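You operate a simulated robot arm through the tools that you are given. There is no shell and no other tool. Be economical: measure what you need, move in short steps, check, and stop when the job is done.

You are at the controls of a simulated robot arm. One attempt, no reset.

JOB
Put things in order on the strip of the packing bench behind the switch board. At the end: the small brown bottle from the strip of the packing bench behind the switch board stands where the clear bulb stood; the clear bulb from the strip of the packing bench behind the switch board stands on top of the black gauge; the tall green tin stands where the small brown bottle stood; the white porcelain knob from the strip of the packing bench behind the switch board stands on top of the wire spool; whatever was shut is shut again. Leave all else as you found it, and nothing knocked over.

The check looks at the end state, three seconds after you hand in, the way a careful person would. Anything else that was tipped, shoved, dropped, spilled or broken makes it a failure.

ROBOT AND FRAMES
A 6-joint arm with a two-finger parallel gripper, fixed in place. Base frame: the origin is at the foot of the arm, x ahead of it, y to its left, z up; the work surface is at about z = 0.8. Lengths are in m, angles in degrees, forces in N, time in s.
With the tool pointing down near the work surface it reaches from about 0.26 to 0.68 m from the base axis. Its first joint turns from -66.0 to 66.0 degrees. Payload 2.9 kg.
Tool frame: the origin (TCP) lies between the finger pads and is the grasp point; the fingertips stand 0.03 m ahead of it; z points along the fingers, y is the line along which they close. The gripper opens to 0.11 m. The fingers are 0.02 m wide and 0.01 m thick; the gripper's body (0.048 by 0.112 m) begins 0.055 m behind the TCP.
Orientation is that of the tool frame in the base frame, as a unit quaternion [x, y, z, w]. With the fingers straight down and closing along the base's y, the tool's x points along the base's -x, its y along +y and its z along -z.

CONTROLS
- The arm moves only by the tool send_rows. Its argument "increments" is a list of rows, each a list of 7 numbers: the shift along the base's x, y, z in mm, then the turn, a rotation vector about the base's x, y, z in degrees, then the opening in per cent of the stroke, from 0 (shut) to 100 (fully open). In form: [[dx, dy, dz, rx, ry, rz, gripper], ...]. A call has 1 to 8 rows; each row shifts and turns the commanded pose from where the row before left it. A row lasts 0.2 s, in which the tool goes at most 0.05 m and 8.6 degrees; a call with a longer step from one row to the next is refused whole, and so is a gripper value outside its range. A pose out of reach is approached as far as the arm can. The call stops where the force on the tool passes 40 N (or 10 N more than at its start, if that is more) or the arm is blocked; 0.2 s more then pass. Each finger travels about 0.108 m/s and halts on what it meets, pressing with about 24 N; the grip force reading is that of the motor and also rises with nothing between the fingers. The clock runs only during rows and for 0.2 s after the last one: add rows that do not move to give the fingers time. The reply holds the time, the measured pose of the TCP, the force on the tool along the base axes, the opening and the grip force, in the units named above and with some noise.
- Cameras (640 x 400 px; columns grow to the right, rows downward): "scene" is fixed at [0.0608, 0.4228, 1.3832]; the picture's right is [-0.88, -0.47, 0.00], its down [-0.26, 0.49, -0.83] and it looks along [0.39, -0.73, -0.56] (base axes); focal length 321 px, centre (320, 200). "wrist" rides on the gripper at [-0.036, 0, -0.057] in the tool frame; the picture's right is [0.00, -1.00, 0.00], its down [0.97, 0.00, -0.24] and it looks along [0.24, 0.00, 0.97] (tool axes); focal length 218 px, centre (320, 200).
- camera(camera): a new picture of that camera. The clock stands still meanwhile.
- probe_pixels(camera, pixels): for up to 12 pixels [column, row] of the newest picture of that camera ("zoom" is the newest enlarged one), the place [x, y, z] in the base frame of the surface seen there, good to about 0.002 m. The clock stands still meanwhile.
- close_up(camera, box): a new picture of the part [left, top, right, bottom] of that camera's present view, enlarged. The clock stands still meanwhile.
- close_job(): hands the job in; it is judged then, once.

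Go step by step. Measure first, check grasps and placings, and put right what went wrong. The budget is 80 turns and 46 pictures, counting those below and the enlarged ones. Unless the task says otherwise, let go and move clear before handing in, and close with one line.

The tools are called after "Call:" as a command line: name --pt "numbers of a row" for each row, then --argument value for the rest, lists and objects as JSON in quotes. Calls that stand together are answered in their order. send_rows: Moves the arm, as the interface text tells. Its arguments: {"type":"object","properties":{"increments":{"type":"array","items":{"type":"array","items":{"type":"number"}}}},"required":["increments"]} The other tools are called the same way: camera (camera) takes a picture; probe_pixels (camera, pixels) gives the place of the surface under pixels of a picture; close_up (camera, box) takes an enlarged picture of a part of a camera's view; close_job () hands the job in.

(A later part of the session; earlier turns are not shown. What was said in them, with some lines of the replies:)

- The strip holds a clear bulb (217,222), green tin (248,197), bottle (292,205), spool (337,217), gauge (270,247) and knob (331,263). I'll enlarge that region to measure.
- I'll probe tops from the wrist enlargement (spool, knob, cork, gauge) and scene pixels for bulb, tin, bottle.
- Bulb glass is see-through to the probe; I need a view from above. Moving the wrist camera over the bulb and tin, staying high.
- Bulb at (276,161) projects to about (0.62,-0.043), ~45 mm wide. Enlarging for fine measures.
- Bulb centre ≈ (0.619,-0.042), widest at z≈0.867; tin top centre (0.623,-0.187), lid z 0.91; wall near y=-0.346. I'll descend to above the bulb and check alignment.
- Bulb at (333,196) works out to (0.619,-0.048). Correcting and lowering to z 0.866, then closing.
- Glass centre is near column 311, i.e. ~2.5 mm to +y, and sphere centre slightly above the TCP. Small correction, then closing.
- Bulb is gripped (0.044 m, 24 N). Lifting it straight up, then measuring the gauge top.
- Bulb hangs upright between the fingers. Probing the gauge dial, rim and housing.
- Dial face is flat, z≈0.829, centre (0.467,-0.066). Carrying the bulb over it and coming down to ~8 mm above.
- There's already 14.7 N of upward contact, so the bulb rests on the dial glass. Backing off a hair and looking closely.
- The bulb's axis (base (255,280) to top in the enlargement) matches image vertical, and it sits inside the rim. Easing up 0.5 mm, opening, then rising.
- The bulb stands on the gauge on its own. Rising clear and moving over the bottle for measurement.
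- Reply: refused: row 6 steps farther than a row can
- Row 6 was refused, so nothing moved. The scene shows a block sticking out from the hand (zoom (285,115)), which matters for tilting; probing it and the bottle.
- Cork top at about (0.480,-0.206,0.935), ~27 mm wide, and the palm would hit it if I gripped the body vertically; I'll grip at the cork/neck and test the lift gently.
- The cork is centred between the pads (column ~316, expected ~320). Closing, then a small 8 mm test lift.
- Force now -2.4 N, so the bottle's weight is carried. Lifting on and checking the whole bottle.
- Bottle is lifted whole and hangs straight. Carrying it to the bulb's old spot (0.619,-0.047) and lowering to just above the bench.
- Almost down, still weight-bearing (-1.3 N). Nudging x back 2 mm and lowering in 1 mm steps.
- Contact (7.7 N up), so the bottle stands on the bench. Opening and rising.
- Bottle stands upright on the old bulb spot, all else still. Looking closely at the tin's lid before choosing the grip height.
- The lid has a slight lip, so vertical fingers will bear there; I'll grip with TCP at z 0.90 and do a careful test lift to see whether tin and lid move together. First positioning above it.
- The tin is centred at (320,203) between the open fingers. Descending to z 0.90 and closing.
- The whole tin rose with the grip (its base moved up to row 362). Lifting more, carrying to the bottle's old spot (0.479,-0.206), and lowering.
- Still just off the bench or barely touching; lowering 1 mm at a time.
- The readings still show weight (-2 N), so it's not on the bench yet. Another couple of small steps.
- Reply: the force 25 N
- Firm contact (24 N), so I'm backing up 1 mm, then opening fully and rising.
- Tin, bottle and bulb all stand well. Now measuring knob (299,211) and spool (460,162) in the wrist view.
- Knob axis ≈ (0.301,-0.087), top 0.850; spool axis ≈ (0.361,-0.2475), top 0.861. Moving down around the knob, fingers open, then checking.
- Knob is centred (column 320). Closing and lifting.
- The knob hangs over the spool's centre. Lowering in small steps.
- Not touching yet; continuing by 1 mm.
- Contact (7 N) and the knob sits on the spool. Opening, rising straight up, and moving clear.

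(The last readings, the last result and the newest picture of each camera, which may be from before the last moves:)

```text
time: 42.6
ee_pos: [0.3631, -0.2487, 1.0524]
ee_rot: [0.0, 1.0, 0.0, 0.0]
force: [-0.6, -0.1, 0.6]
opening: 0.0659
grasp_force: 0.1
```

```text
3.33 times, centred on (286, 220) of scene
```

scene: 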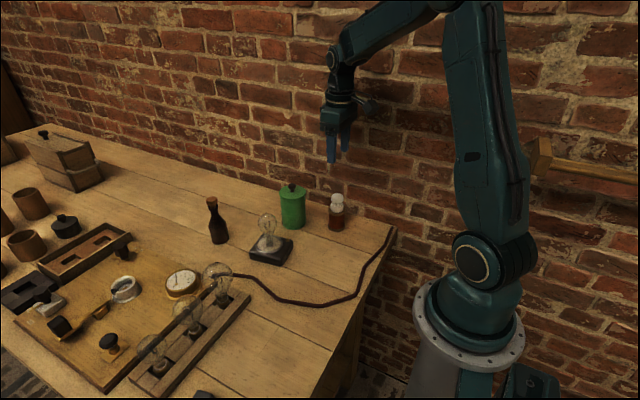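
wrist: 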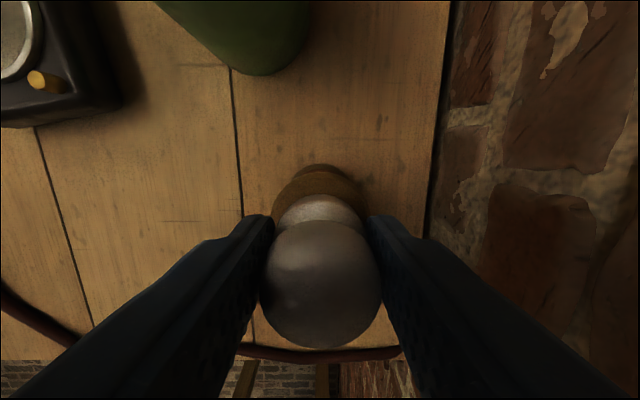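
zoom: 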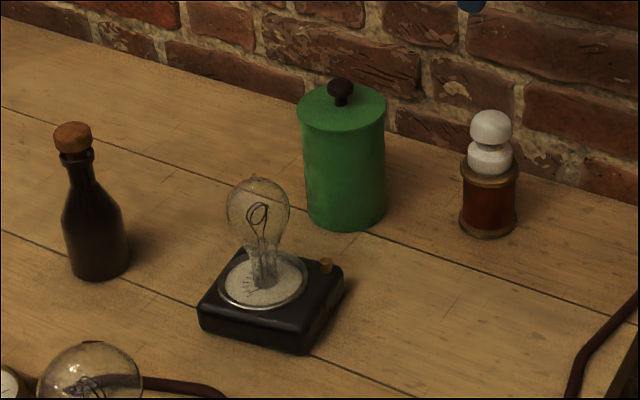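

The pictures show the bottle, tin, bulb on the gauge and knob on the spool all standing upright. The rest looks as it was at the start, and the gripper is clear, so I'm handing in.

Call:
close_job

```text
The job is handed in.
```

The job is handed in: the bottle stands where the bulb was, the bulb is on the black gauge, the green tin is where the bottle was, and the porcelain knob is on the wire spool; nothing was opened or knocked over.
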